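You operate a simulated robot arm through the tools that you are given. There is no shell and no other tool.

You run a simulated robot arm. Do the job below in one go: nothing can be reset, and whatever is moved stays where it is left.

JOB
Take the plain grey relay out of the screw press.
Fine: dark blue knob to UP, carriage out, relay into the green relay tray, then push the empty carriage back in; the dark blue relays stay. Set down upright: plain grey relay.

The check looks at the end state, three seconds after you hand in, the way a careful person would. Anything else that was tipped, shoved, dropped, spilled or broken makes it a failure.

ROBOT AND FRAMES
A 7-joint arm with a two-finger parallel gripper, fixed in place. Base frame: the origin is at the foot of the arm, x ahead of it, y to its left, z up; the work surface is at about z = 0. Readings come in cm, rad, newtons and seconds.
With the tool pointing down near the work surface it reaches from about 24 to 62 cm from the base axis. Its first joint turns from -1.152 to 1.152 rad. Payload 2.6 kg.
The TCP is the grasp point between the finger pads, 3 cm short of the fingertips. In the tool frame z runs along the fingers and y along their closing line. Largest opening 9.4 cm; finger width 2.8, thickness 1; the body of the gripper, 5 by 9.6 cm, starts 5.5 cm behind the TCP.
Orientation is told as [roll, pitch, yaw] about the base's x, y, z axes, in that order, counted from this pose: with the fingers straight down and closing along the base's y, the tool's x points along the base's -x, its y along +y and its z along -z.

CONTROLS
- The arm moves only by the tool send_rows. Its arguments are lists of equal length, an entry for each row: "dp": the shift along the tool's x, y, z in cm, a list of three; "rot": the turn, a rotation vector about the tool's x, y, z in rad, a list of three; "grip": the closure, from 0 (fully open) to 1 (shut). In form: {"dp": [[tx, ty, tz], ...], "rot": [[ax, ay, az], ...], "grip": [grip, ...]}. A call has 1 to 20 rows; each row is the pose to reach, as a shift and turn from the pose commanded when the call began, along the tool's axes at that moment. Each row takes 0.2 s and may step no farther than 5 cm and 0.15 rad from the row before; otherwise, or with a gripper value out of range, the whole call is refused. Where a pose cannot be reached the arm comes as near as it can. A force on the tool above 80 N (or 10 N above the force at the start of the call, whichever is more), or a blocked arm, ends the call early, and 0.2 s more pass. Each finger travels about 7.2 cm/s and halts on what it meets, pressing with about 21 N; the grip force reading is that of the motor and also rises with nothing between the fingers. The clock runs only during rows and for 0.2 s after the last one: add rows that repeat a pose to give the fingers time. It gives the time, the measured TCP pose, the force on the tool (base axes), the opening and the grip force at its end, in the units of the frame above (readings bear some noise), with the torque about the TCP (base axes, N m) and any sound that the robot's microphone picked up.
- Cameras (640 x 400 px; columns grow to the right, rows downward): "scene" is fixed at [2.71, 42.03, 58.28]; the picture's right is [-0.79, -0.61, 0.00], its down [-0.34, 0.44, -0.83] and it looks along [0.51, -0.66, -0.56] (base axes); focal length 296 px, centre (320, 200). "wrist" rides on the gripper at [7.6, 1.4, -10.3] in the tool frame; the picture's right is [-0.18, 0.98, 0.00], its down [-0.75, -0.14, -0.64] and it looks along [-0.63, -0.12, 0.77] (tool axes); focal length 243 px, centre (320, 200). There is no depth. A picture from a camera that has moved, and an enlarged one, comes with that camera's place and axes in the base frame and with its lens. The place of the scene camera against the robot may be out by one fixed shift of up to 2.5 cm in any direction.
- camera(camera): a new picture of that camera. It takes no simulated time.
- enlarge(camera, box): a new picture of the part [left, top, right, bottom] of that camera's present view, enlarged. It takes no simulated time.
- finish_job(): hands the job in; it is judged then, once.

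Places have to be worked out from the pictures, the camera data and where the tool is seen. Open the gripper and draw the arm clear of the work before you hand the job in, unless the task says otherwise.

The tools are called after ">>>" as a command line: name --argument value ..., lists and objects as JSON in quotes. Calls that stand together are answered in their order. send_rows: Moves the arm, as the interface text tells. Its arguments: {"type":"object","properties":{"dp":{"type":"array","items":{"type":"array","items":{"type":"number"}}},"rot":{"type":"array","items":{"type":"array","items":{"type":"number"}}},"grip":{"type":"array","items":{"type":"number"}}},"required":["dp","rot","grip"]} The other tools are called the same way: camera (camera) takes a picture; enlarge (camera, box) takes an enlarged picture of a part of a camera's view; finish_job () hands the job in.

At the start:

```text
clock: 0.0
tool_pos: [33.33, 2.99, 36.48]
tcp_rot: [0.001, -0.001, 0.0]
contact_force: [-0.1, -0.1, -0.2]
ft_torque: [0.03, -0.02, 0.0]
opening: 9.4
grip_force: 0.2
```

scene: 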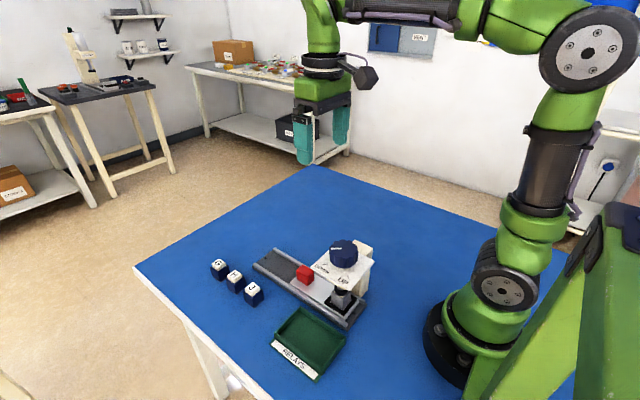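
wrist: 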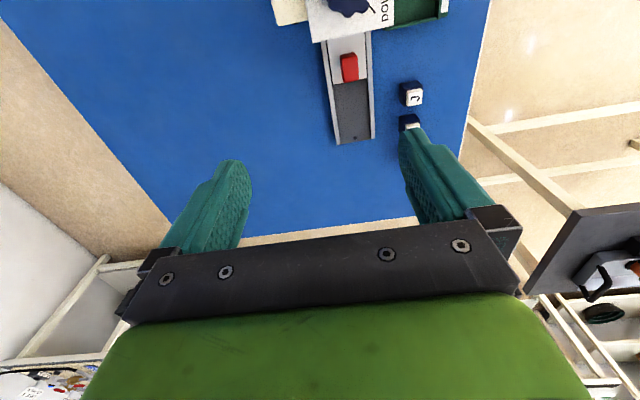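

I start by looking closer at the press and its surroundings in the scene picture.

>>> enlarge --camera "scene" --box '[240, 220, 400, 320]'

>>> enlarge --camera "scene" --box '[190, 230, 390, 390]'

>>> enlarge --camera "wrist" --box '[260, 0, 460, 150]'

```text
4.00 times, centred on (320, 270) of scene
camera zoom: at [2.71, 42.03, 58.28], right [-0.79, -0.61, 0.0], down [-0.34, 0.44, -0.83], along [0.51, -0.66, -0.56], focal length 1184 px, centre (320, -80)
```

zoom: 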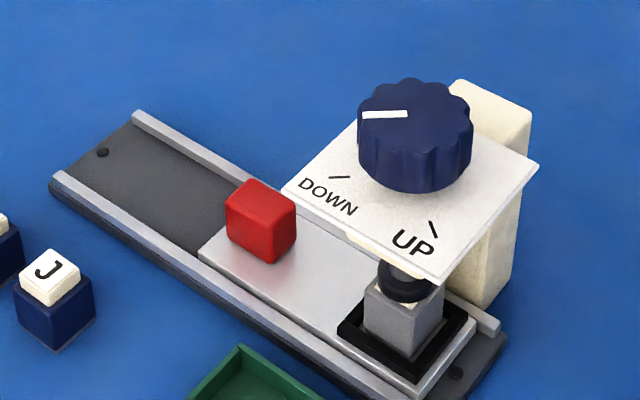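

```text
2.50 times, centred on (290, 310) of scene
camera zoom: at [2.71, 42.03, 58.28], right [-0.79, -0.61, 0.0], down [-0.34, 0.44, -0.83], along [0.51, -0.66, -0.56], focal length 740 px, centre (395, -75)
```

zoom: 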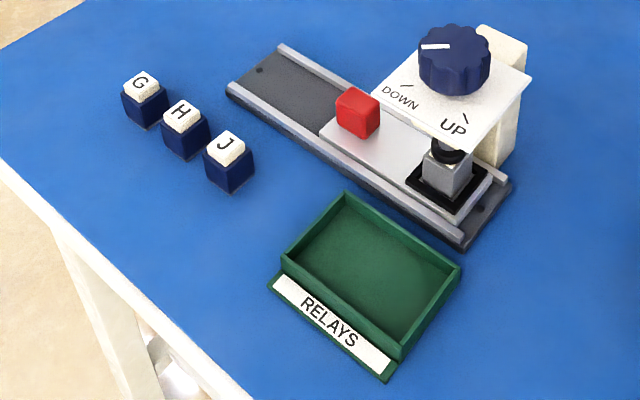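

```text
2.67 times, centred on (360, 75) of wrist
camera zoom: at [25.69, 4.34, 46.83], right [0.18, 0.98, 0.0], down [0.75, -0.14, 0.64], along [0.63, -0.12, -0.77], focal length 647 px, centre (213, 533)
```

zoom: 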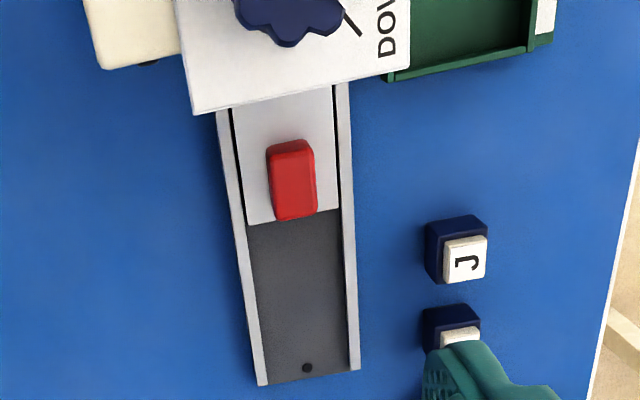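

The press sits about x≈25, y≈6 with its rails running along +x away from the base. The knob points at DOWN. I tilt the tool so the wrist camera looks straight down on the press.

>>> send_rows --dp '[[0, 0, 0], [0, 0, 0], [0, 0, 0], [0, 0, 0], [0, 0, 0], [0, 0, 0]]' --rot '[[0, 0.12, 0], [0, 0.24, 0], [0, 0.36, 0], [0, 0.48, 0], [0, 0.6, 0], [0, 0.6, 0]]' --grip '[0, 0, 0, 0, 0, 0]'

>>> camera --camera "wrist"

```text
clock: 1.4
tool_pos: [30.64, 4.69, 33.31]
tcp_rot: [-0.001, 0.6, -0.001]
contact_force: [0.3, 0.7, 0.0]
ft_torque: [-0.02, 0.03, 0.01]
opening: 9.41
grip_force: 0.0
out of reach, approached as far as the arm can: row 4, 5, 6
```

```text
taken
camera wrist: at [30.22, 6.03, 46.11], right [0.15, 0.98, -0.1], down [0.98, -0.14, 0.1], along [0.09, -0.12, -0.99], focal length 243 px, centre (320, 200)
```

wrist: 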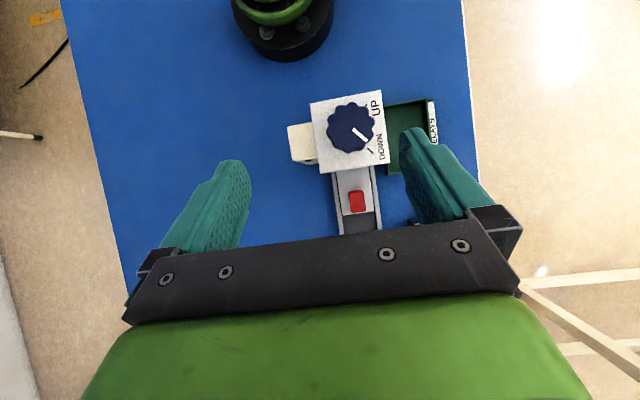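

The press, knob and tray are now in view from above; I enlarge to measure knob, plate and marks.

>>> enlarge --camera "wrist" --box '[270, 70, 470, 240]'

>>> enlarge --camera "wrist" --box '[300, 80, 400, 170]'

>>> camera --camera "scene"

```text
2.35 times, centred on (370, 155) of wrist
camera zoom: at [30.22, 6.03, 46.11], right [0.15, 0.98, -0.1], down [0.98, -0.14, 0.1], along [0.09, -0.12, -0.99], focal length 571 px, centre (202, 306)
```

zoom: 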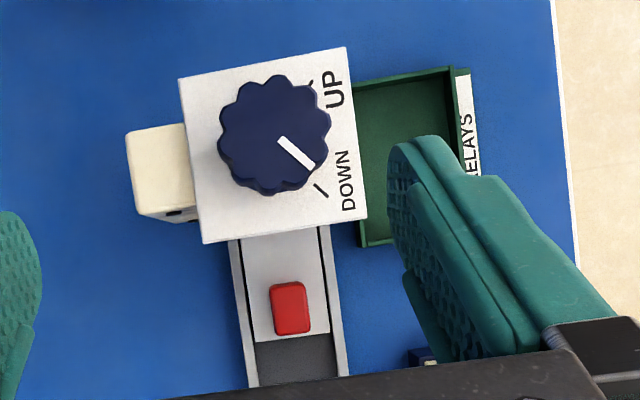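

```text
4.44 times, centred on (350, 125) of wrist
camera zoom: at [30.22, 6.03, 46.11], right [0.15, 0.98, -0.1], down [0.98, -0.14, 0.1], along [0.09, -0.12, -0.99], focal length 1078 px, centre (187, 533)
```

zoom: 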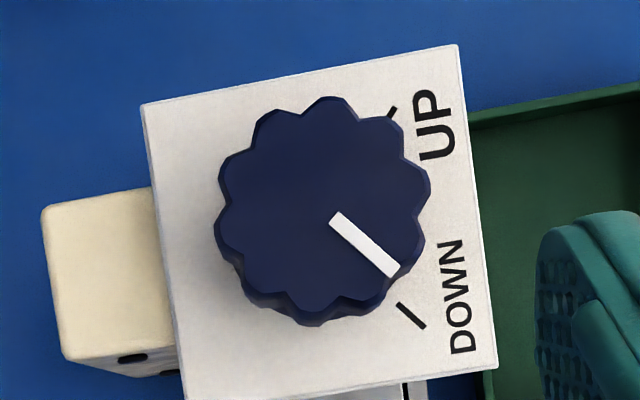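

```text
taken
```

scene: 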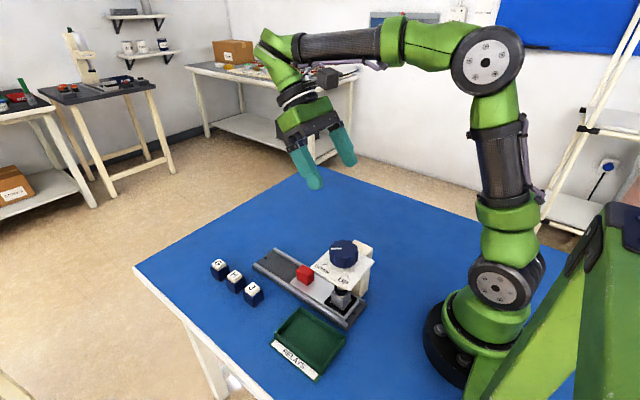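

Plate top is about z≈14 spanning x 20.6–29.5, y 2.8–11.9, with the knob (≈5.6 cm across) centred at about (25, 7.4). The pointer sits at ~40°, UP at ~140°, so it needs ~100° counter-clockwise. I first level the tool again.

>>> send_rows --dp '[[0, 0, 0], [0, 0, 0], [0, 0, 0], [0, 0, 0], [0, 0, 0], [0, 0, 0]]' --rot '[[0, -0.12, 0], [0, -0.24, 0], [0, -0.36, 0], [0, -0.48, 0], [0, -0.6, 0], [0, -0.6, 0]]' --grip '[0, 0, 0, 0, 0, 0]'

```text
clock: 2.8
tool_pos: [31.04, 4.88, 33.29]
tcp_rot: [-0.001, -0.002, -0.002]
contact_force: [0.1, -0.1, 0.6]
ft_torque: [0.0, -0.01, -0.02]
opening: 9.39
grip_force: 0.1
```

Tool level at (31.0, 4.9, 33.3). I move above the knob at a safe height to look at it from closer.

>>> send_rows --dp '[[1.5, 0.6, 1.6], [3.0, 1.25, 3.1], [4.5, 1.9, 4.7], [6.04, 2.52, 6.29], [6.04, 2.52, 6.29]]' --rot '[[0, 0, 0], [0, 0, 0], [0, 0, 0], [0, 0, 0], [0, 0, 0]]' --grip '[0, 0, 0, 0, 0]'

>>> camera --camera "wrist"

>>> camera --camera "scene"

```text
clock: 4.0
tool_pos: [24.33, 7.38, 27.18]
tcp_rot: [0.001, 0.0, -0.001]
contact_force: [-0.9, -0.1, -0.2]
ft_torque: [0.03, 0.0, 0.01]
opening: 9.39
grip_force: 0.1
```

```text
taken
camera wrist: at [16.73, 8.72, 37.41], right [0.18, 0.98, 0.0], down [0.75, -0.14, 0.64], along [0.63, -0.12, -0.77], focal length 243 px, centre (320, 200)
```

wrist: 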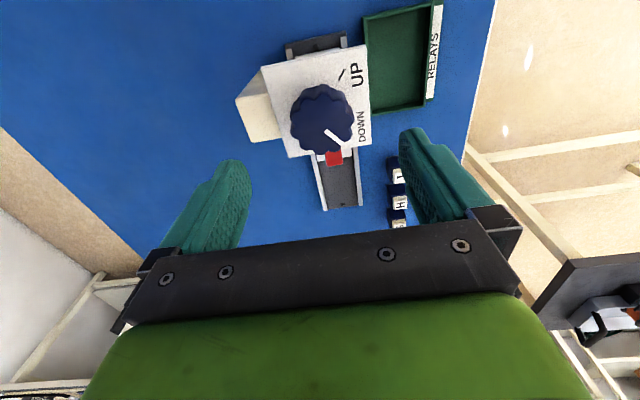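

```text
taken
```

scene: 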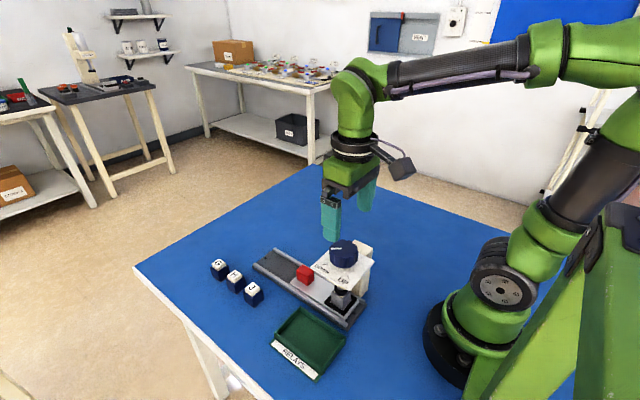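

I enlarge the wrist view to triangulate knob, plate, tray and relays.

>>> enlarge --camera "wrist" --box '[230, 0, 450, 150]'

>>> enlarge --camera "wrist" --box '[250, 40, 410, 220]'

```text
2.67 times, centred on (340, 75) of wrist
camera zoom: at [16.73, 8.72, 37.41], right [0.18, 0.98, 0.0], down [0.75, -0.14, 0.64], along [0.63, -0.12, -0.77], focal length 647 px, centre (267, 533)
```

zoom: 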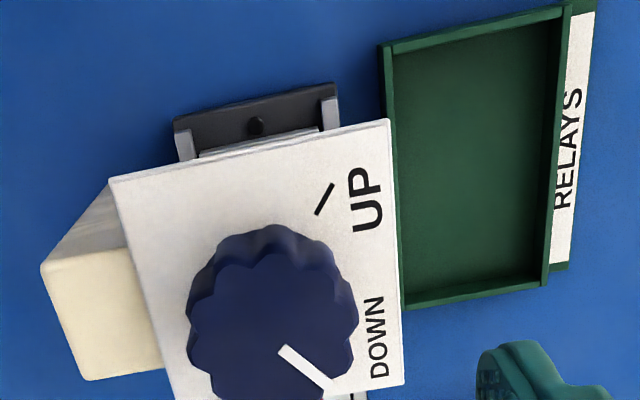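

```text
2.22 times, centred on (330, 130) of wrist
camera zoom: at [16.73, 8.72, 37.41], right [0.18, 0.98, 0.0], down [0.75, -0.14, 0.64], along [0.63, -0.12, -0.77], focal length 539 px, centre (298, 356)
```

zoom: 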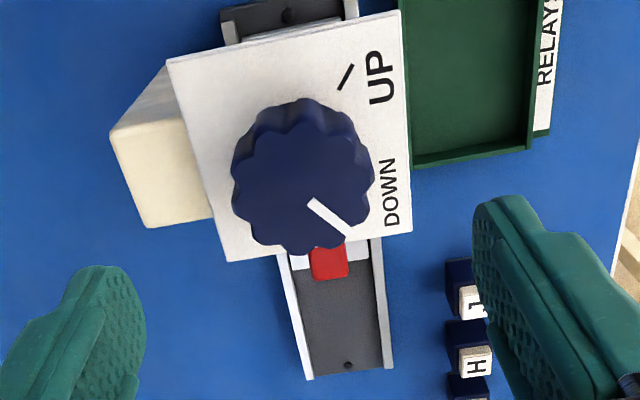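

Knob top is at about (25.0, 7.4, 17.6), plate top z≈13.6; the pointer is at ~40° and the UP tick at ~139°. I yaw the gripper by −50° above the knob so I can then turn through +100°.

>>> send_rows --dp '[[-0.1, 0, 0], [-0.2, 0, 0], [-0.3, 0, 0], [-0.4, 0, 0], [-0.5, 0, 0], [-0.6, 0, 0], [-0.67, 0, 0], [-0.67, 0, 0]]' --rot '[[0, 0, 0.125], [0, 0, 0.25], [0, 0, 0.375], [0, 0, 0.5], [0, 0, 0.625], [0, 0, 0.75], [0, 0, 0.873], [0, 0, 0.873]]' --grip '[0, 0, 0, 0, 0, 0, 0, 0]'

```text
clock: 5.8
tool_pos: [25.39, 7.41, 27.01]
tcp_rot: [-0.001, 0.001, -0.877]
contact_force: [-1.2, -0.3, 0.1]
ft_torque: [-0.01, -0.02, -0.02]
opening: 9.39
grip_force: 0.0
```

Reading lags a bit, so I hold still to see the settled pose.

>>> send_rows --dp '[[0, 0, 0], [0, 0, 0]]' --rot '[[0, 0, 0], [0, 0, 0]]' --grip '[0, 0]'

>>> camera --camera "wrist"

```text
clock: 6.4
tool_pos: [25.44, 7.42, 27.02]
tcp_rot: [0.001, 0.002, -0.874]
contact_force: [-0.4, 0.3, 1.0]
ft_torque: [0.03, 0.02, 0.01]
opening: 9.42
grip_force: 0.0
```

```text
taken
camera wrist: at [21.63, 14.02, 37.34], right [0.87, 0.49, 0.0], down [0.38, -0.67, 0.64], along [0.31, -0.56, -0.77], focal length 243 px, centre (320, 200)
```

wrist: 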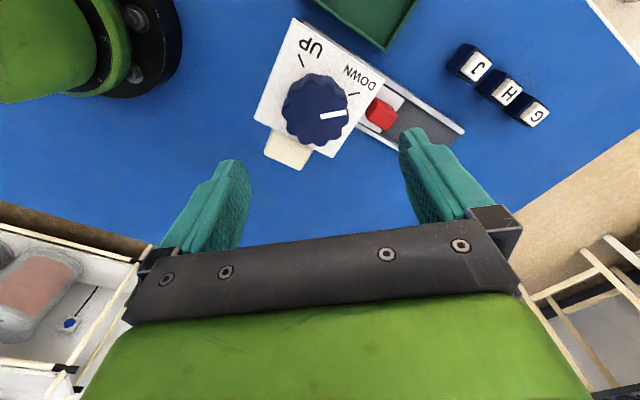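

I enlarge to refine the knob centre before descending.

>>> enlarge --camera "wrist" --box '[250, 20, 410, 170]'

```text
2.67 times, centred on (330, 95) of wrist
camera zoom: at [21.63, 14.02, 37.34], right [0.87, 0.49, 0.0], down [0.38, -0.67, 0.64], along [0.31, -0.56, -0.77], focal length 647 px, centre (293, 480)
```

zoom: 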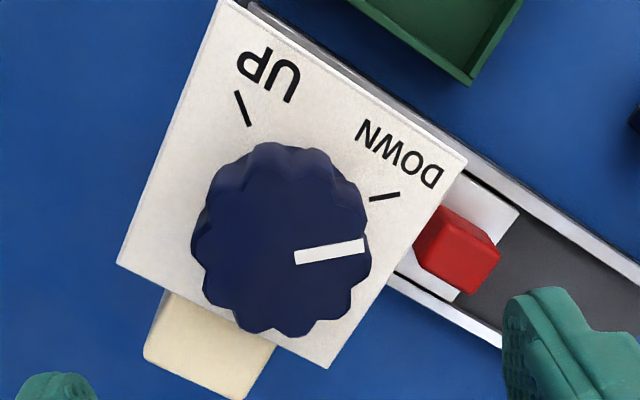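

Knob centre confirmed at about (25.0, 7.35). I centre over it and descend in steps to TCP z≈17.3, keeping fingertips above the plate.

>>> send_rows --dp '[[0.24, -0.37, 2.0], [0.24, -0.37, 4.0], [0.24, -0.37, 6.0], [0.24, -0.37, 7.5], [0.24, -0.37, 7.5]]' --rot '[[0, 0, 0], [0, 0, 0], [0, 0, 0], [0, 0, 0], [0, 0, 0]]' --grip '[0, 0, 0, 0, 0]'

>>> camera --camera "wrist"

>>> enlarge --camera "scene" --box '[240, 150, 440, 320]'

```text
clock: 7.6
tool_pos: [25.2, 7.32, 19.48]
tcp_rot: [0.001, 0.0, -0.875]
contact_force: [-0.6, -0.1, 0.0]
ft_torque: [0.01, 0.02, -0.01]
opening: 9.4
grip_force: 0.1
```

```text
taken
camera wrist: at [21.28, 13.87, 29.76], right [0.87, 0.49, 0.0], down [0.38, -0.67, 0.64], along [0.31, -0.56, -0.77], focal length 243 px, centre (320, 200)
```

wrist: 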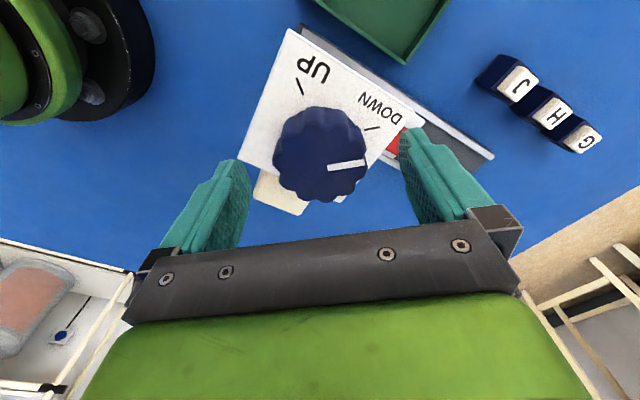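

```text
2.35 times, centred on (340, 235) of scene
camera zoom: at [2.71, 42.03, 58.28], right [-0.79, -0.61, 0.0], down [-0.34, 0.44, -0.83], along [0.51, -0.66, -0.56], focal length 696 px, centre (273, 118)
```

zoom: 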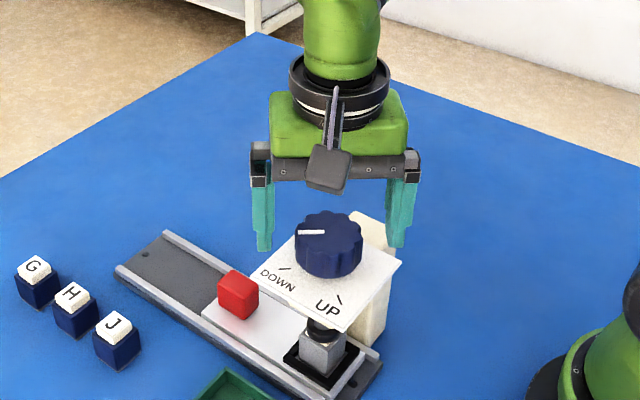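

Gripper straddles the knob well. I descend to z≈17.3 and close on the knob.

>>> send_rows --dp '[[0.1, -0.1, 1.2], [0.1, -0.1, 2.2], [0.1, -0.1, 2.2]]' --rot '[[0, 0, 0], [0, 0, 0], [0, 0, 0]]' --grip '[0, 0, 0]'

>>> send_rows --dp '[[0, 0, 0], [0, 0, 0], [0, 0, 0], [0, 0, 0]]' --rot '[[0, 0, 0], [0, 0, 0], [0, 0, 0], [0, 0, 0]]' --grip '[0.2, 0.4, 0.6, 0.7]'

>>> camera --camera "wrist"

```text
clock: 8.4
tool_pos: [24.95, 7.5, 17.31]
tcp_rot: [0.0, -0.001, -0.872]
contact_force: [0.3, 0.1, 0.7]
ft_torque: [0.02, -0.03, -0.04]
opening: 9.41
grip_force: 0.0
```

```text
clock: 9.4
tool_pos: [25.03, 7.49, 17.33]
tcp_rot: [0.004, -0.002, -0.872]
contact_force: [14.1, 19.6, -8.9]
ft_torque: [-0.1, -0.05, 0.01]
opening: 5.5
grip_force: 45.5
```

```text
taken
camera wrist: at [21.15, 14.05, 27.71], right [0.87, 0.49, 0.0], down [0.38, -0.67, 0.64], along [0.32, -0.56, -0.77], focal length 243 px, centre (320, 200)
```

wrist: 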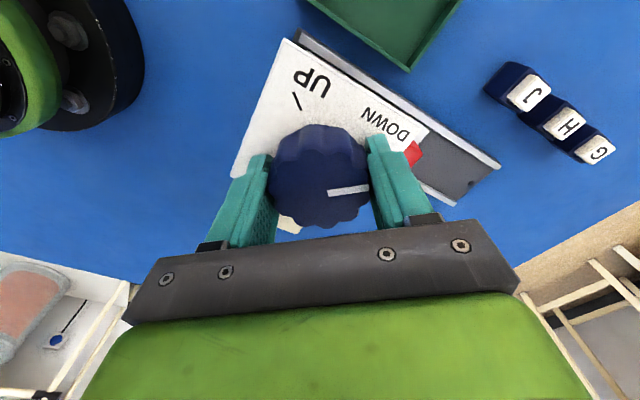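

Gripped (opening 5.5). The side force suggests the tool is slightly off-centre, so I ease +0.15 cm along the closing line and begin turning counter-clockwise a little to check it follows.

>>> send_rows --dp '[[0, 0.15, 0], [0, 0.15, 0], [0, 0.15, 0], [0, 0.15, 0]]' --rot '[[0, 0, 0], [0, 0, -0.1], [0, 0, -0.2], [0, 0, -0.3]]' --grip '[0.7, 0.7, 0.7, 0.7]'

>>> camera --camera "wrist"

```text
clock: 10.4
tool_pos: [24.96, 7.44, 17.52]
tcp_rot: [0.0, 0.0, -0.574]
contact_force: [2.2, 5.4, 17.7]
ft_torque: [0.58, 0.72, -0.07]
opening: 5.48
grip_force: 45.2
```

```text
taken
camera wrist: at [19.37, 12.65, 27.71], right [0.69, 0.73, 0.0], down [0.56, -0.53, 0.64], along [0.47, -0.44, -0.77], focal length 243 px, centre (320, 200)
```

wrist: 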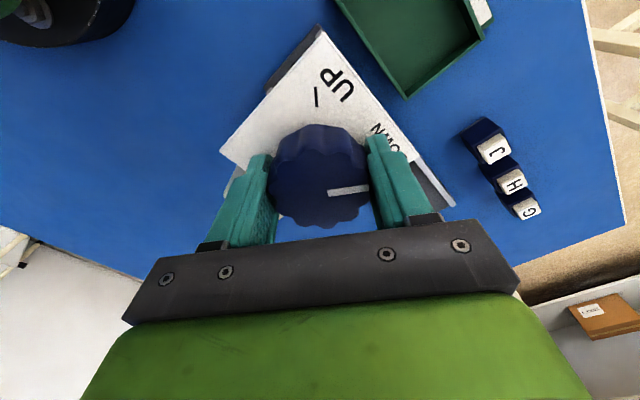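

The knob follows and its pointer stays with the fingers; it also seems to rise as it unscrews (upward push 18 N). I continue turning, letting the tool rise a little.

>>> send_rows --dp '[[0, 0, -0.25], [0, 0, -0.3], [0, 0, -0.35], [0, 0, -0.4]]' --rot '[[0, 0, -0.1], [0, 0, -0.2], [0, 0, -0.3], [0, 0, -0.4]]' --grip '[0.7, 0.7, 0.7, 0.7]'

>>> camera --camera "wrist"

>>> enlarge --camera "scene" --box '[240, 150, 440, 320]'

```text
clock: 11.4
tool_pos: [24.97, 7.49, 17.54]
tcp_rot: [0.0, 0.002, -0.171]
contact_force: [22.9, 15.8, -37.0]
ft_torque: [-0.07, 0.66, -0.08]
opening: 5.5
grip_force: 45.6
```

```text
taken
camera wrist: at [17.74, 10.02, 27.92], right [0.35, 0.94, 0.0], down [0.72, -0.27, 0.64], along [0.6, -0.22, -0.77], focal length 243 px, centre (320, 200)
```

wrist: 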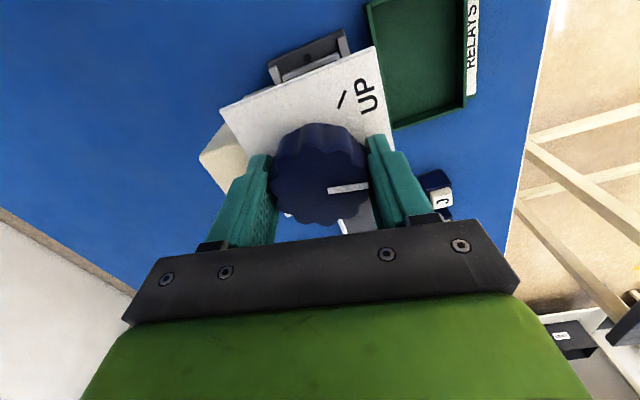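

```text
2.35 times, centred on (340, 235) of scene
camera zoom: at [2.73, 42.03, 58.28], right [-0.79, -0.61, 0.0], down [-0.34, 0.44, -0.83], along [0.51, -0.66, -0.56], focal length 696 px, centre (273, 118)
```

zoom: 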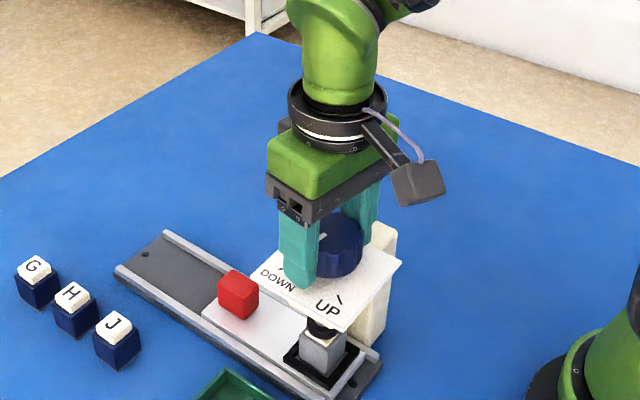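

Now the pull is downward (−37 N), so the knob does not rise; I undo the lift, re-centre slightly, and keep turning.

>>> send_rows --dp '[[-0.1, 0.08, 0.3], [-0.15, 0.1, 0.35], [-0.15, 0.1, 0.35], [-0.15, 0.1, 0.35]]' --rot '[[0, 0, -0.05], [0, 0, -0.15], [0, 0, -0.25], [0, 0, -0.35]]' --grip '[0.7, 0.7, 0.7, 0.7]'

>>> camera --camera "wrist"

```text
clock: 12.4
tool_pos: [24.95, 7.36, 17.42]
tcp_rot: [0.0, 0.009, 0.173]
contact_force: [-37.7, -15.9, 43.6]
ft_torque: [-0.12, -0.04, -0.03]
opening: 5.52
grip_force: 44.7
```

```text
taken
camera wrist: at [17.34, 7.43, 27.78], right [0.01, 1.0, 0.0], down [0.77, -0.01, 0.64], along [0.64, -0.01, -0.77], focal length 243 px, centre (320, 200)
```

wrist: 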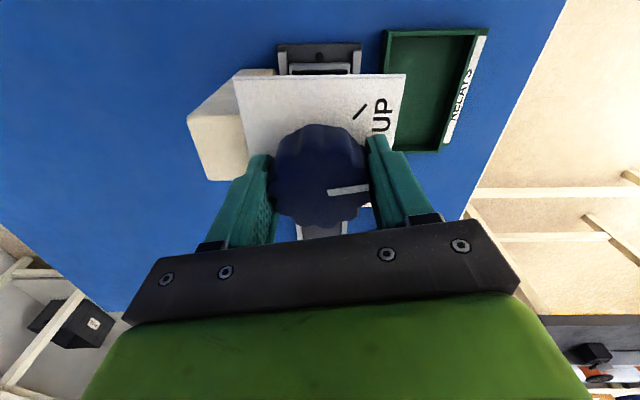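

The push reversed, so I split the difference in position and continue turning.

>>> send_rows --dp '[[0.12, -0.03, -0.18], [0.13, -0.03, -0.19], [0.13, -0.03, -0.19], [0.13, -0.03, -0.19]]' --rot '[[0, 0, -0.05], [0, 0, -0.15], [0, 0, -0.25], [0, 0, -0.35]]' --grip '[0.7, 0.7, 0.7, 0.7]'

>>> camera --camera "wrist"

>>> enlarge --camera "scene" --box '[240, 150, 440, 320]'

```text
clock: 13.4
tool_pos: [25.03, 7.49, 17.42]
tcp_rot: [0.0, 0.001, 0.529]
contact_force: [13.7, 3.4, -42.9]
ft_torque: [0.08, -0.08, -0.03]
opening: 5.51
grip_force: 45.3
```

```text
taken
camera wrist: at [17.71, 4.72, 27.77], right [-0.34, 0.94, 0.0], down [0.72, 0.26, 0.64], along [0.6, 0.22, -0.77], focal length 243 px, centre (320, 200)
```

wrist: 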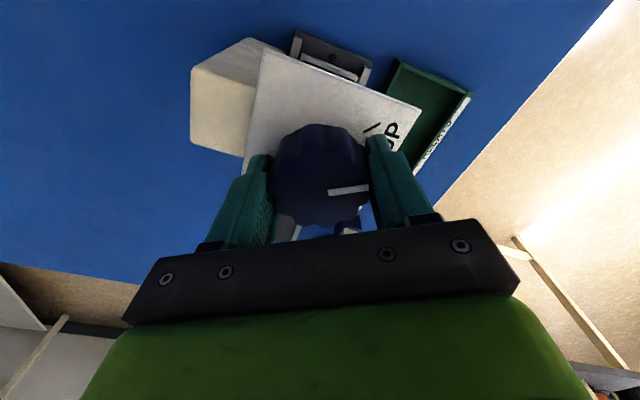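

```text
2.35 times, centred on (340, 235) of scene
camera zoom: at [2.73, 42.03, 58.28], right [-0.79, -0.61, 0.0], down [-0.34, 0.44, -0.83], along [0.51, -0.66, -0.56], focal length 696 px, centre (273, 118)
```

zoom: 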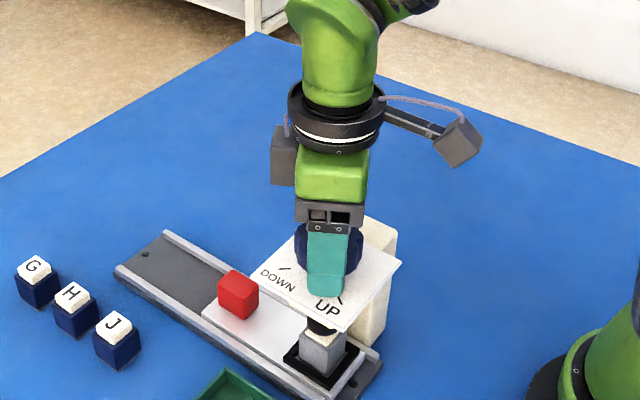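

The pointer still tracks the fingers; yaw is 0.529 and the target is about 0.87. I turn the rest.

>>> send_rows --dp '[[0, 0, 0.1], [0, 0, 0.1], [0, 0, 0.1], [0, 0, 0.1], [0, 0, 0.1]]' --rot '[[0, 0, -0.06], [0, 0, -0.16], [0, 0, -0.26], [0, 0, -0.345], [0, 0, -0.345]]' --grip '[0.7, 0.7, 0.7, 0.7, 0.7]'

>>> camera --camera "wrist"

>>> enlarge --camera "scene" --box '[240, 150, 440, 320]'

```text
clock: 14.6
tool_pos: [25.07, 7.42, 17.49]
tcp_rot: [-0.001, -0.001, 0.871]
contact_force: [-20.6, -4.8, 33.5]
ft_torque: [-0.3, 0.41, 0.04]
opening: 5.49
grip_force: 45.2
```

```text
taken
camera wrist: at [18.98, 2.4, 27.75], right [-0.63, 0.77, 0.0], down [0.59, 0.48, 0.64], along [0.5, 0.41, -0.77], focal length 243 px, centre (320, 200)
```

wrist: 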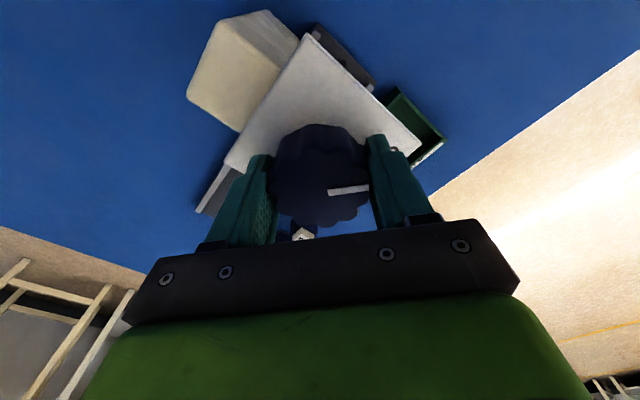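

```text
2.35 times, centred on (340, 235) of scene
camera zoom: at [2.7, 42.02, 58.29], right [-0.79, -0.61, 0.0], down [-0.34, 0.44, -0.83], along [0.51, -0.66, -0.56], focal length 696 px, centre (273, 118)
```

zoom: 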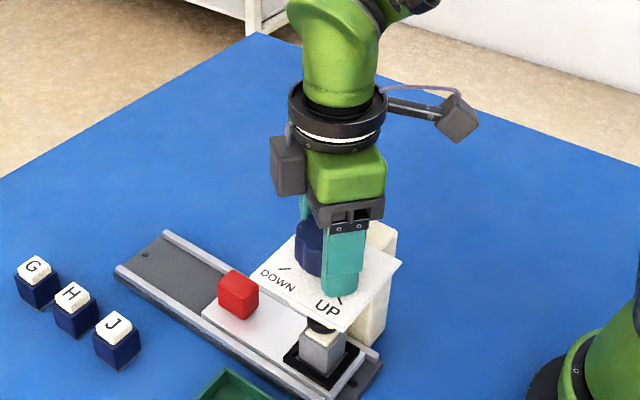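

Yaw reached 0.871; I open the fingers and rise clear to check where the pointer sits.

>>> send_rows --dp '[[0, 0, -0.1], [0, 0, -0.1], [0, 0, -0.1], [0, 0, -0.1], [0, 0, -2], [0, 0, -4.5], [0, 0, -7], [0, 0, -9], [0, 0, -9]]' --rot '[[0, 0, 0], [0, 0, 0], [0, 0, 0], [0, 0, 0], [0, 0, 0], [0, 0, 0], [0, 0, 0], [0, 0, 0], [0, 0, 0]]' --grip '[0.3, 0, 0, 0, 0, 0, 0, 0, 0]'

>>> camera --camera "wrist"

>>> enlarge --camera "scene" --box '[240, 220, 400, 320]'

```text
clock: 16.6
tool_pos: [24.97, 7.43, 26.48]
tcp_rot: [-0.001, 0.0, 0.872]
contact_force: [-0.3, 0.1, 1.1]
ft_torque: [0.0, 0.02, 0.0]
opening: 9.4
grip_force: 0.0
```

```text
taken
camera wrist: at [18.93, 2.23, 36.76], right [-0.63, 0.77, 0.0], down [0.59, 0.49, 0.64], along [0.5, 0.41, -0.77], focal length 243 px, centre (320, 200)
```

wrist: 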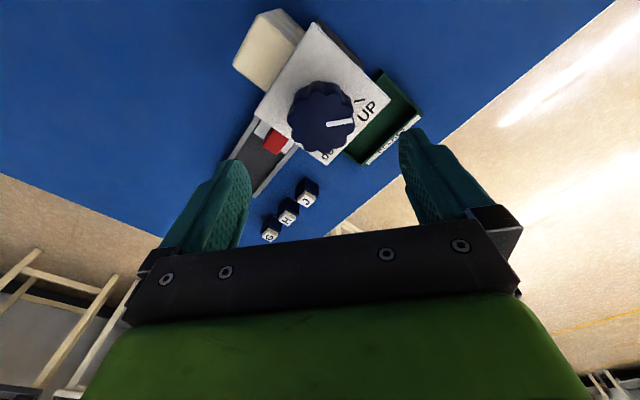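

```text
4.00 times, centred on (320, 270) of scene
camera zoom: at [2.71, 42.03, 58.28], right [-0.79, -0.61, 0.0], down [-0.34, 0.44, -0.83], along [0.51, -0.66, -0.56], focal length 1184 px, centre (320, -80)
```

zoom: 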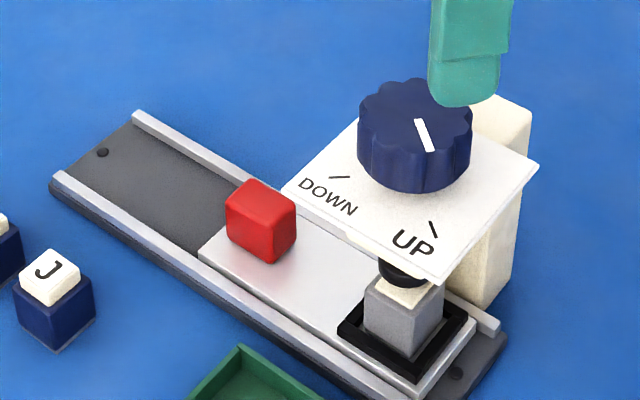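

The pointer now points at UP and the ram has lifted. I verify alignment with an enlarged wrist view.

>>> enlarge --camera "wrist" --box '[260, 60, 400, 170]'

>>> enlarge --camera "scene" --box '[310, 260, 380, 330]'

```text
3.64 times, centred on (330, 115) of wrist
camera zoom: at [18.93, 2.23, 36.76], right [-0.63, 0.77, 0.0], down [0.59, 0.49, 0.64], along [0.5, 0.41, -0.77], focal length 882 px, centre (284, 509)
```

zoom: 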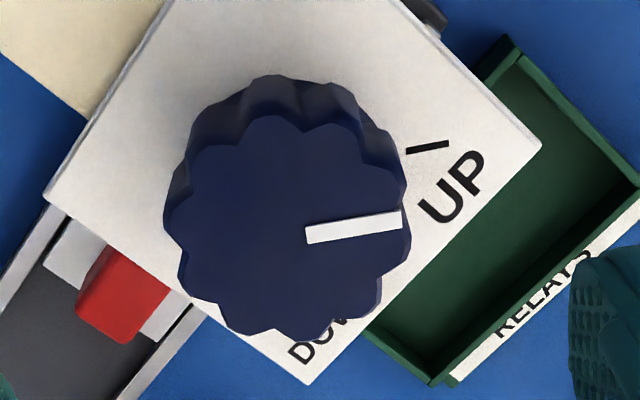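

```text
5.71 times, centred on (345, 295) of scene
camera zoom: at [2.71, 42.03, 58.28], right [-0.79, -0.61, 0.0], down [-0.34, 0.44, -0.83], along [0.51, -0.66, -0.56], focal length 1691 px, centre (177, -343)
```

zoom: 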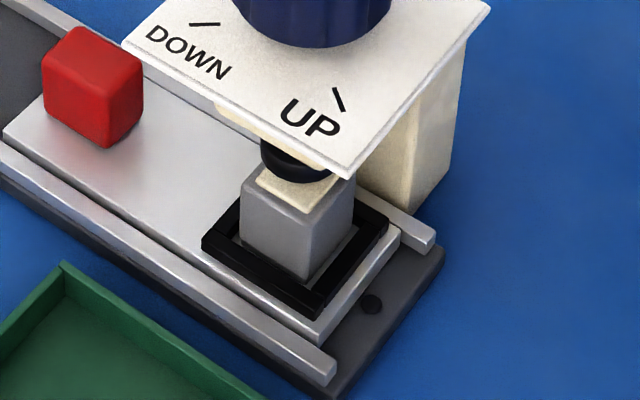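

The pointer is at ~139° on the UP tick (138–140°), well aligned. Next I move over the red handle (≈35, 7.5) at height and yaw back to 0.

>>> send_rows --dp '[[-0.93, -1.08, 0], [-1.86, -2.17, 0], [-2.79, -3.25, 0], [-3.72, -4.34, 0], [-4.65, -5.42, 0], [-5.58, -6.5, 0], [-6.51, -7.59, 0], [-6.51, -7.59, 0]]' --rot '[[0, 0, 0.125], [0, 0, 0.25], [0, 0, 0.375], [0, 0, 0.5], [0, 0, 0.625], [0, 0, 0.75], [0, 0, 0.872], [0, 0, 0.872]]' --grip '[0, 0, 0, 0, 0, 0, 0, 0]'

>>> send_rows --dp '[[0, 0, 2.5], [0, 0, 5], [0, 0, 7.5], [0, 0, 9], [0, 0, 9]]' --rot '[[0, 0, 0], [0, 0, 0], [0, 0, 0], [0, 0, 0], [0, 0, 0]]' --grip '[0, 0, 0, 0, 0]'

>>> camera --camera "wrist"

>>> enlarge --camera "scene" --box '[240, 180, 400, 320]'

```text
clock: 18.4
tool_pos: [35.18, 7.39, 26.41]
tcp_rot: [0.0, 0.0, -0.003]
contact_force: [-0.5, 0.1, -0.2]
ft_torque: [-0.01, -0.01, 0.02]
opening: 9.41
grip_force: 0.0
```

```text
clock: 19.6
tool_pos: [35.27, 7.41, 17.37]
tcp_rot: [0.0, 0.0, -0.001]
contact_force: [-0.9, 0.0, -0.4]
ft_torque: [0.01, 0.03, -0.01]
opening: 9.4
grip_force: 0.2
```

```text
taken
camera wrist: at [27.58, 8.74, 27.64], right [0.19, 0.98, 0.0], down [0.75, -0.14, 0.64], along [0.63, -0.12, -0.77], focal length 243 px, centre (320, 200)
```

wrist: 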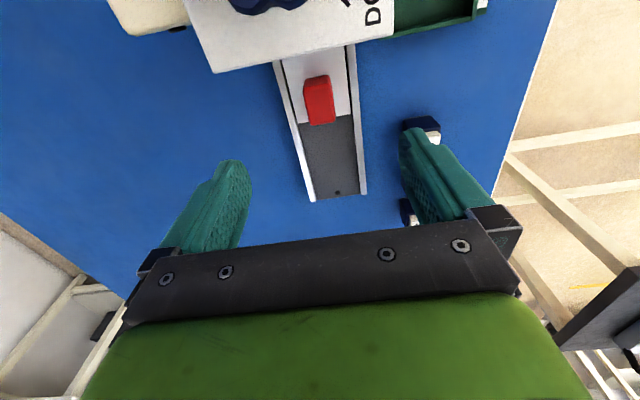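

```text
2.86 times, centred on (320, 250) of scene
camera zoom: at [2.71, 42.03, 58.28], right [-0.79, -0.61, 0.0], down [-0.34, 0.44, -0.83], along [0.51, -0.66, -0.56], focal length 845 px, centre (320, 57)
```

zoom: 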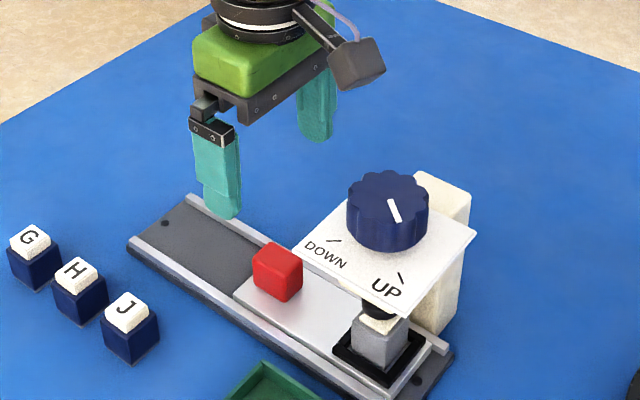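

>>> enlarge --camera "wrist" --box '[260, 40, 400, 210]'

```text
2.35 times, centred on (330, 125) of wrist
camera zoom: at [27.58, 8.74, 27.64], right [0.19, 0.98, 0.0], down [0.75, -0.14, 0.64], along [0.63, -0.12, -0.77], focal length 571 px, centre (296, 376)
```

zoom: 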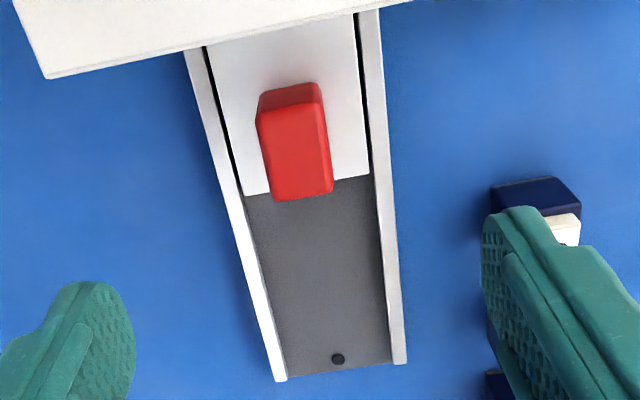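

The handle top is about (35.0, 7.4, z≈5), ~2.5 cm wide (y) and ~3.3 long (x); carriage top z≈2.1. The wrist camera would hit the knob at yaw 0, so I yaw to −90° (camera toward +y) and close along x.

>>> send_rows --dp '[[0.3, 0, -1], [0.3, 0, -2], [0.3, 0, -2], [0.3, 0, -2], [0.3, 0, -2], [0.3, 0, -2], [0.3, 0, -2], [0.3, 0, -2], [0.3, 0, -2], [0.3, 0, -2], [0.3, 0, -2], [0.3, 0, -2], [0.3, 0, -2]]' --rot '[[0, 0, 0.13], [0, 0, 0.26], [0, 0, 0.39], [0, 0, 0.52], [0, 0, 0.65], [0, 0, 0.78], [0, 0, 0.91], [0, 0, 1.04], [0, 0, 1.17], [0, 0, 1.3], [0, 0, 1.43], [0, 0, 1.571], [0, 0, 1.571]]' --grip '[0, 0, 0, 0, 0, 0, 0, 0, 0, 0, 0, 0, 0]'

>>> camera --camera "wrist"

>>> camera --camera "scene"

```text
clock: 22.4
tool_pos: [34.69, 7.5, 19.42]
tcp_rot: [0.001, 0.0, -1.574]
contact_force: [-0.1, -0.9, -0.5]
ft_torque: [0.07, -0.01, 0.0]
opening: 9.41
grip_force: 0.1
```

```text
taken
camera wrist: at [36.14, 14.96, 29.7], right [0.98, -0.19, 0.0], down [-0.14, -0.75, 0.64], along [-0.12, -0.63, -0.77], focal length 243 px, centre (320, 200)
```

wrist: 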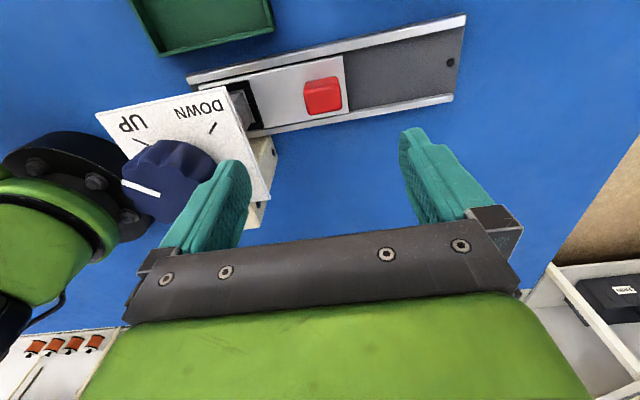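

```text
taken
```

scene: 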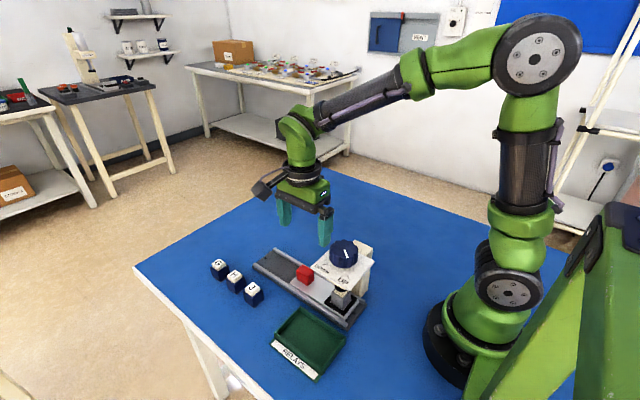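

Yaw −90° is reachable. I enlarge to pin the handle's position from this side.

>>> enlarge --camera "wrist" --box '[220, 10, 480, 150]'

```text
2.46 times, centred on (350, 80) of wrist
camera zoom: at [36.14, 14.96, 29.7], right [0.98, -0.19, 0.0], down [-0.14, -0.75, 0.64], along [-0.12, -0.63, -0.77], focal length 597 px, centre (246, 495)
```

zoom: 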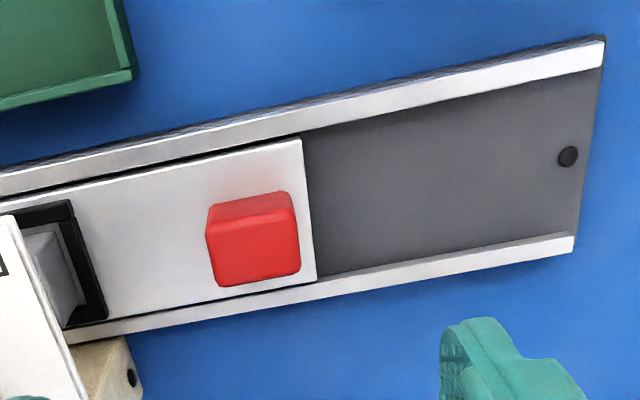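

Handle spans about x 33.3–36.8, y 6.0–8.3. I set the opening to ~6.2 cm so fingers and body clear the plate edge (x=29.6), shift to x≈35.6 and descend to z≈8.5.

>>> send_rows --dp '[[-0.15, 0.45, 0], [-0.3, 0.9, 0], [-0.3, 0.9, 0], [-0.3, 0.9, 2.5], [-0.3, 0.9, 5], [-0.3, 0.9, 7.5], [-0.3, 0.9, 9.5], [-0.3, 0.9, 10.9], [-0.3, 0.9, 10.9]]' --rot '[[0, 0, 0], [0, 0, 0], [0, 0, 0], [0, 0, 0], [0, 0, 0], [0, 0, 0], [0, 0, 0], [0, 0, 0], [0, 0, 0]]' --grip '[0.34, 0.34, 0.34, 0.34, 0.34, 0.34, 0.34, 0.34, 0.34]'

>>> camera --camera "wrist"

>>> enlarge --camera "scene" --box '[240, 180, 400, 320]'

```text
clock: 24.4
tool_pos: [35.45, 7.42, 8.38]
tcp_rot: [0.001, 0.0, -1.574]
contact_force: [0.1, -0.5, 0.1]
ft_torque: [-0.01, 0.03, 0.0]
opening: 6.18
grip_force: 0.1
```

```text
taken
camera wrist: at [36.92, 14.81, 18.71], right [0.98, -0.19, 0.0], down [-0.14, -0.75, 0.64], along [-0.12, -0.63, -0.77], focal length 243 px, centre (320, 200)
```

wrist: 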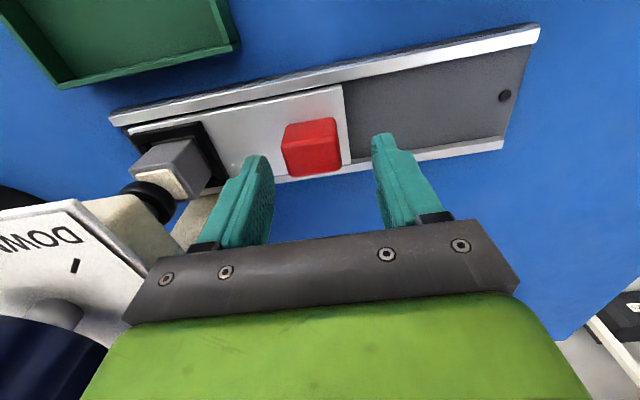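

```text
2.86 times, centred on (320, 250) of scene
camera zoom: at [2.72, 42.03, 58.28], right [-0.79, -0.61, 0.0], down [-0.34, 0.44, -0.83], along [0.51, -0.66, -0.56], focal length 845 px, centre (320, 57)
```

zoom: 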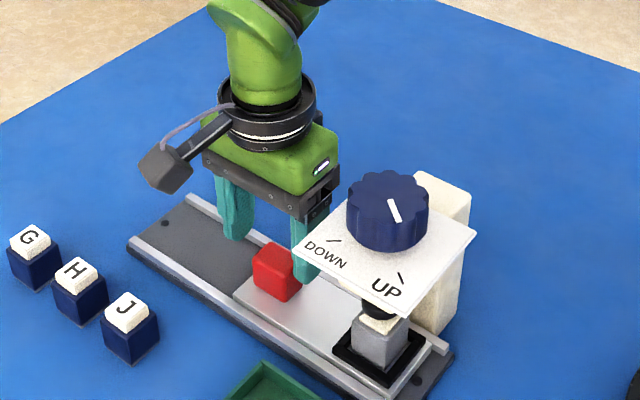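

Fingers straddle the handle, and the ram clearly hangs above the relay now. I descend to z≈6 and close on the handle.

>>> send_rows --dp '[[-0.1, 0, 1.2], [-0.1, 0, 2.3], [-0.1, 0, 2.3]]' --rot '[[0, 0, 0], [0, 0, 0], [0, 0, 0]]' --grip '[0.34, 0.34, 0.34]'

>>> camera --camera "wrist"

>>> enlarge --camera "scene" --box '[260, 220, 380, 320]'

```text
clock: 25.2
tool_pos: [35.63, 7.23, 6.25]
tcp_rot: [0.001, 0.002, -1.571]
contact_force: [-0.4, -0.1, 0.6]
ft_torque: [-0.01, 0.0, 0.0]
opening: 6.19
grip_force: 0.0
```

```text
taken
camera wrist: at [37.02, 14.65, 16.47], right [0.98, -0.18, 0.0], down [-0.14, -0.75, 0.64], along [-0.12, -0.63, -0.77], focal length 243 px, centre (320, 200)
```

wrist: 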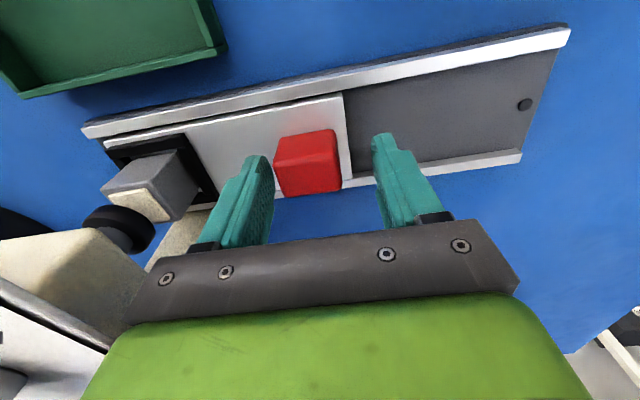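

```text
4.00 times, centred on (320, 270) of scene
camera zoom: at [2.71, 42.03, 58.28], right [-0.79, -0.61, 0.0], down [-0.34, 0.44, -0.83], along [0.51, -0.66, -0.56], focal length 1184 px, centre (320, -80)
```

zoom: 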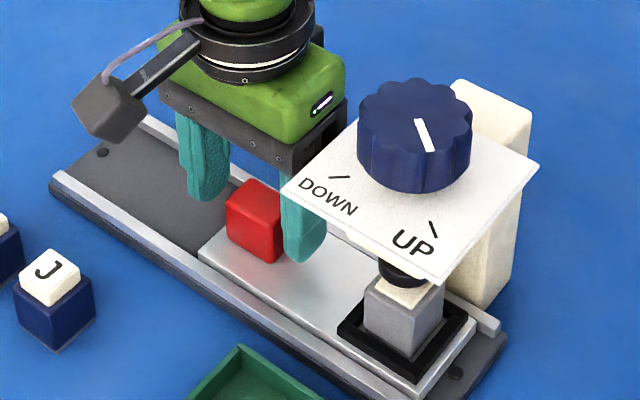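

Fingertips reach most of the way down the handle. I lower 0.2 more and close.

>>> send_rows --dp '[[0, 0, 0.2], [0, 0, 0.2], [0, 0, 0.2], [0, 0, 0.2]]' --rot '[[0, 0, 0], [0, 0, 0], [0, 0, 0], [0, 0, 0]]' --grip '[0.45, 0.6, 0.75, 0.8]'

>>> camera --camera "wrist"

```text
clock: 26.2
tool_pos: [35.55, 7.32, 5.94]
tcp_rot: [0.006, 0.0, -1.571]
contact_force: [1.7, -1.5, 19.5]
ft_torque: [0.15, 0.51, 0.18]
opening: 3.59
grip_force: 45.1
```

```text
taken
camera wrist: at [37.1, 14.62, 16.39], right [0.98, -0.18, 0.0], down [-0.14, -0.75, 0.64], along [-0.12, -0.63, -0.77], focal length 243 px, centre (320, 200)
```

wrist: 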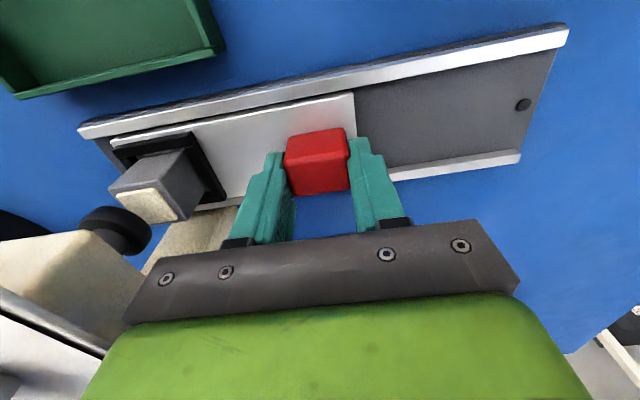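

Handle held (opening 3.6). I pull the carriage out slowly along +x, first ~5.5 cm.

>>> send_rows --dp '[[0, 0.3, -0.08], [0, 0.8, -0.08], [0, 1.3, -0.08], [0, 1.9, -0.08], [0, 2.5, -0.08], [0, 3.1, -0.08], [0, 3.7, -0.08], [0, 4.3, -0.08], [0, 4.9, -0.08], [0, 5.3, -0.08], [0, 5.5, -0.08]]' --rot '[[0, 0, 0], [0, 0, 0], [0, 0, 0], [0, 0, 0], [0, 0, 0], [0, 0, 0], [0, 0, 0], [0, 0, 0], [0, 0, 0], [0, 0, 0], [0, 0, 0]]' --grip '[0.8, 0.8, 0.8, 0.8, 0.8, 0.8, 0.8, 0.8, 0.8, 0.8, 0.8]'

>>> camera --camera "wrist"

>>> enlarge --camera "scene" --box '[240, 200, 400, 320]'

```text
clock: 28.6
tool_pos: [41.18, 7.12, 6.1]
tcp_rot: [0.001, 0.002, -1.572]
contact_force: [-0.8, 6.0, 2.6]
ft_torque: [-0.24, 0.1, 0.22]
opening: 3.6
grip_force: 44.9
```

```text
taken
camera wrist: at [42.61, 14.61, 16.39], right [0.98, -0.18, 0.0], down [-0.14, -0.75, 0.64], along [-0.12, -0.63, -0.77], focal length 243 px, centre (320, 200)
```

wrist: 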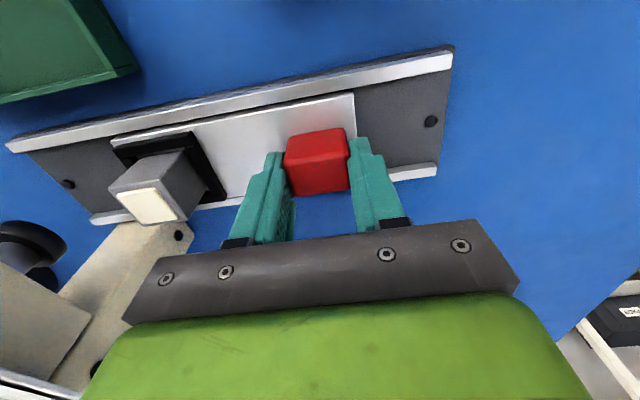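

```text
3.33 times, centred on (320, 260) of scene
camera zoom: at [2.71, 42.03, 58.28], right [-0.79, -0.61, 0.0], down [-0.34, 0.44, -0.83], along [0.51, -0.66, -0.56], focal length 986 px, centre (320, 0)
```

zoom: 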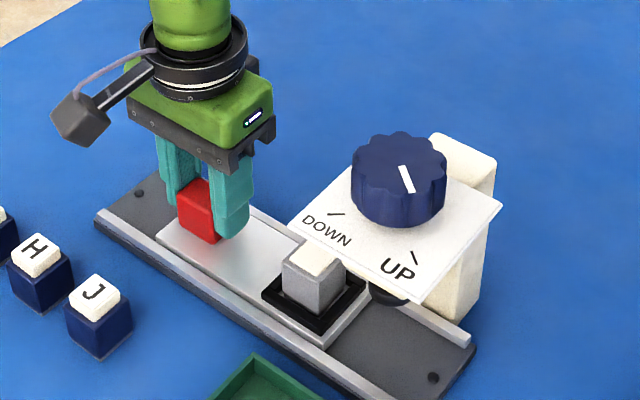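

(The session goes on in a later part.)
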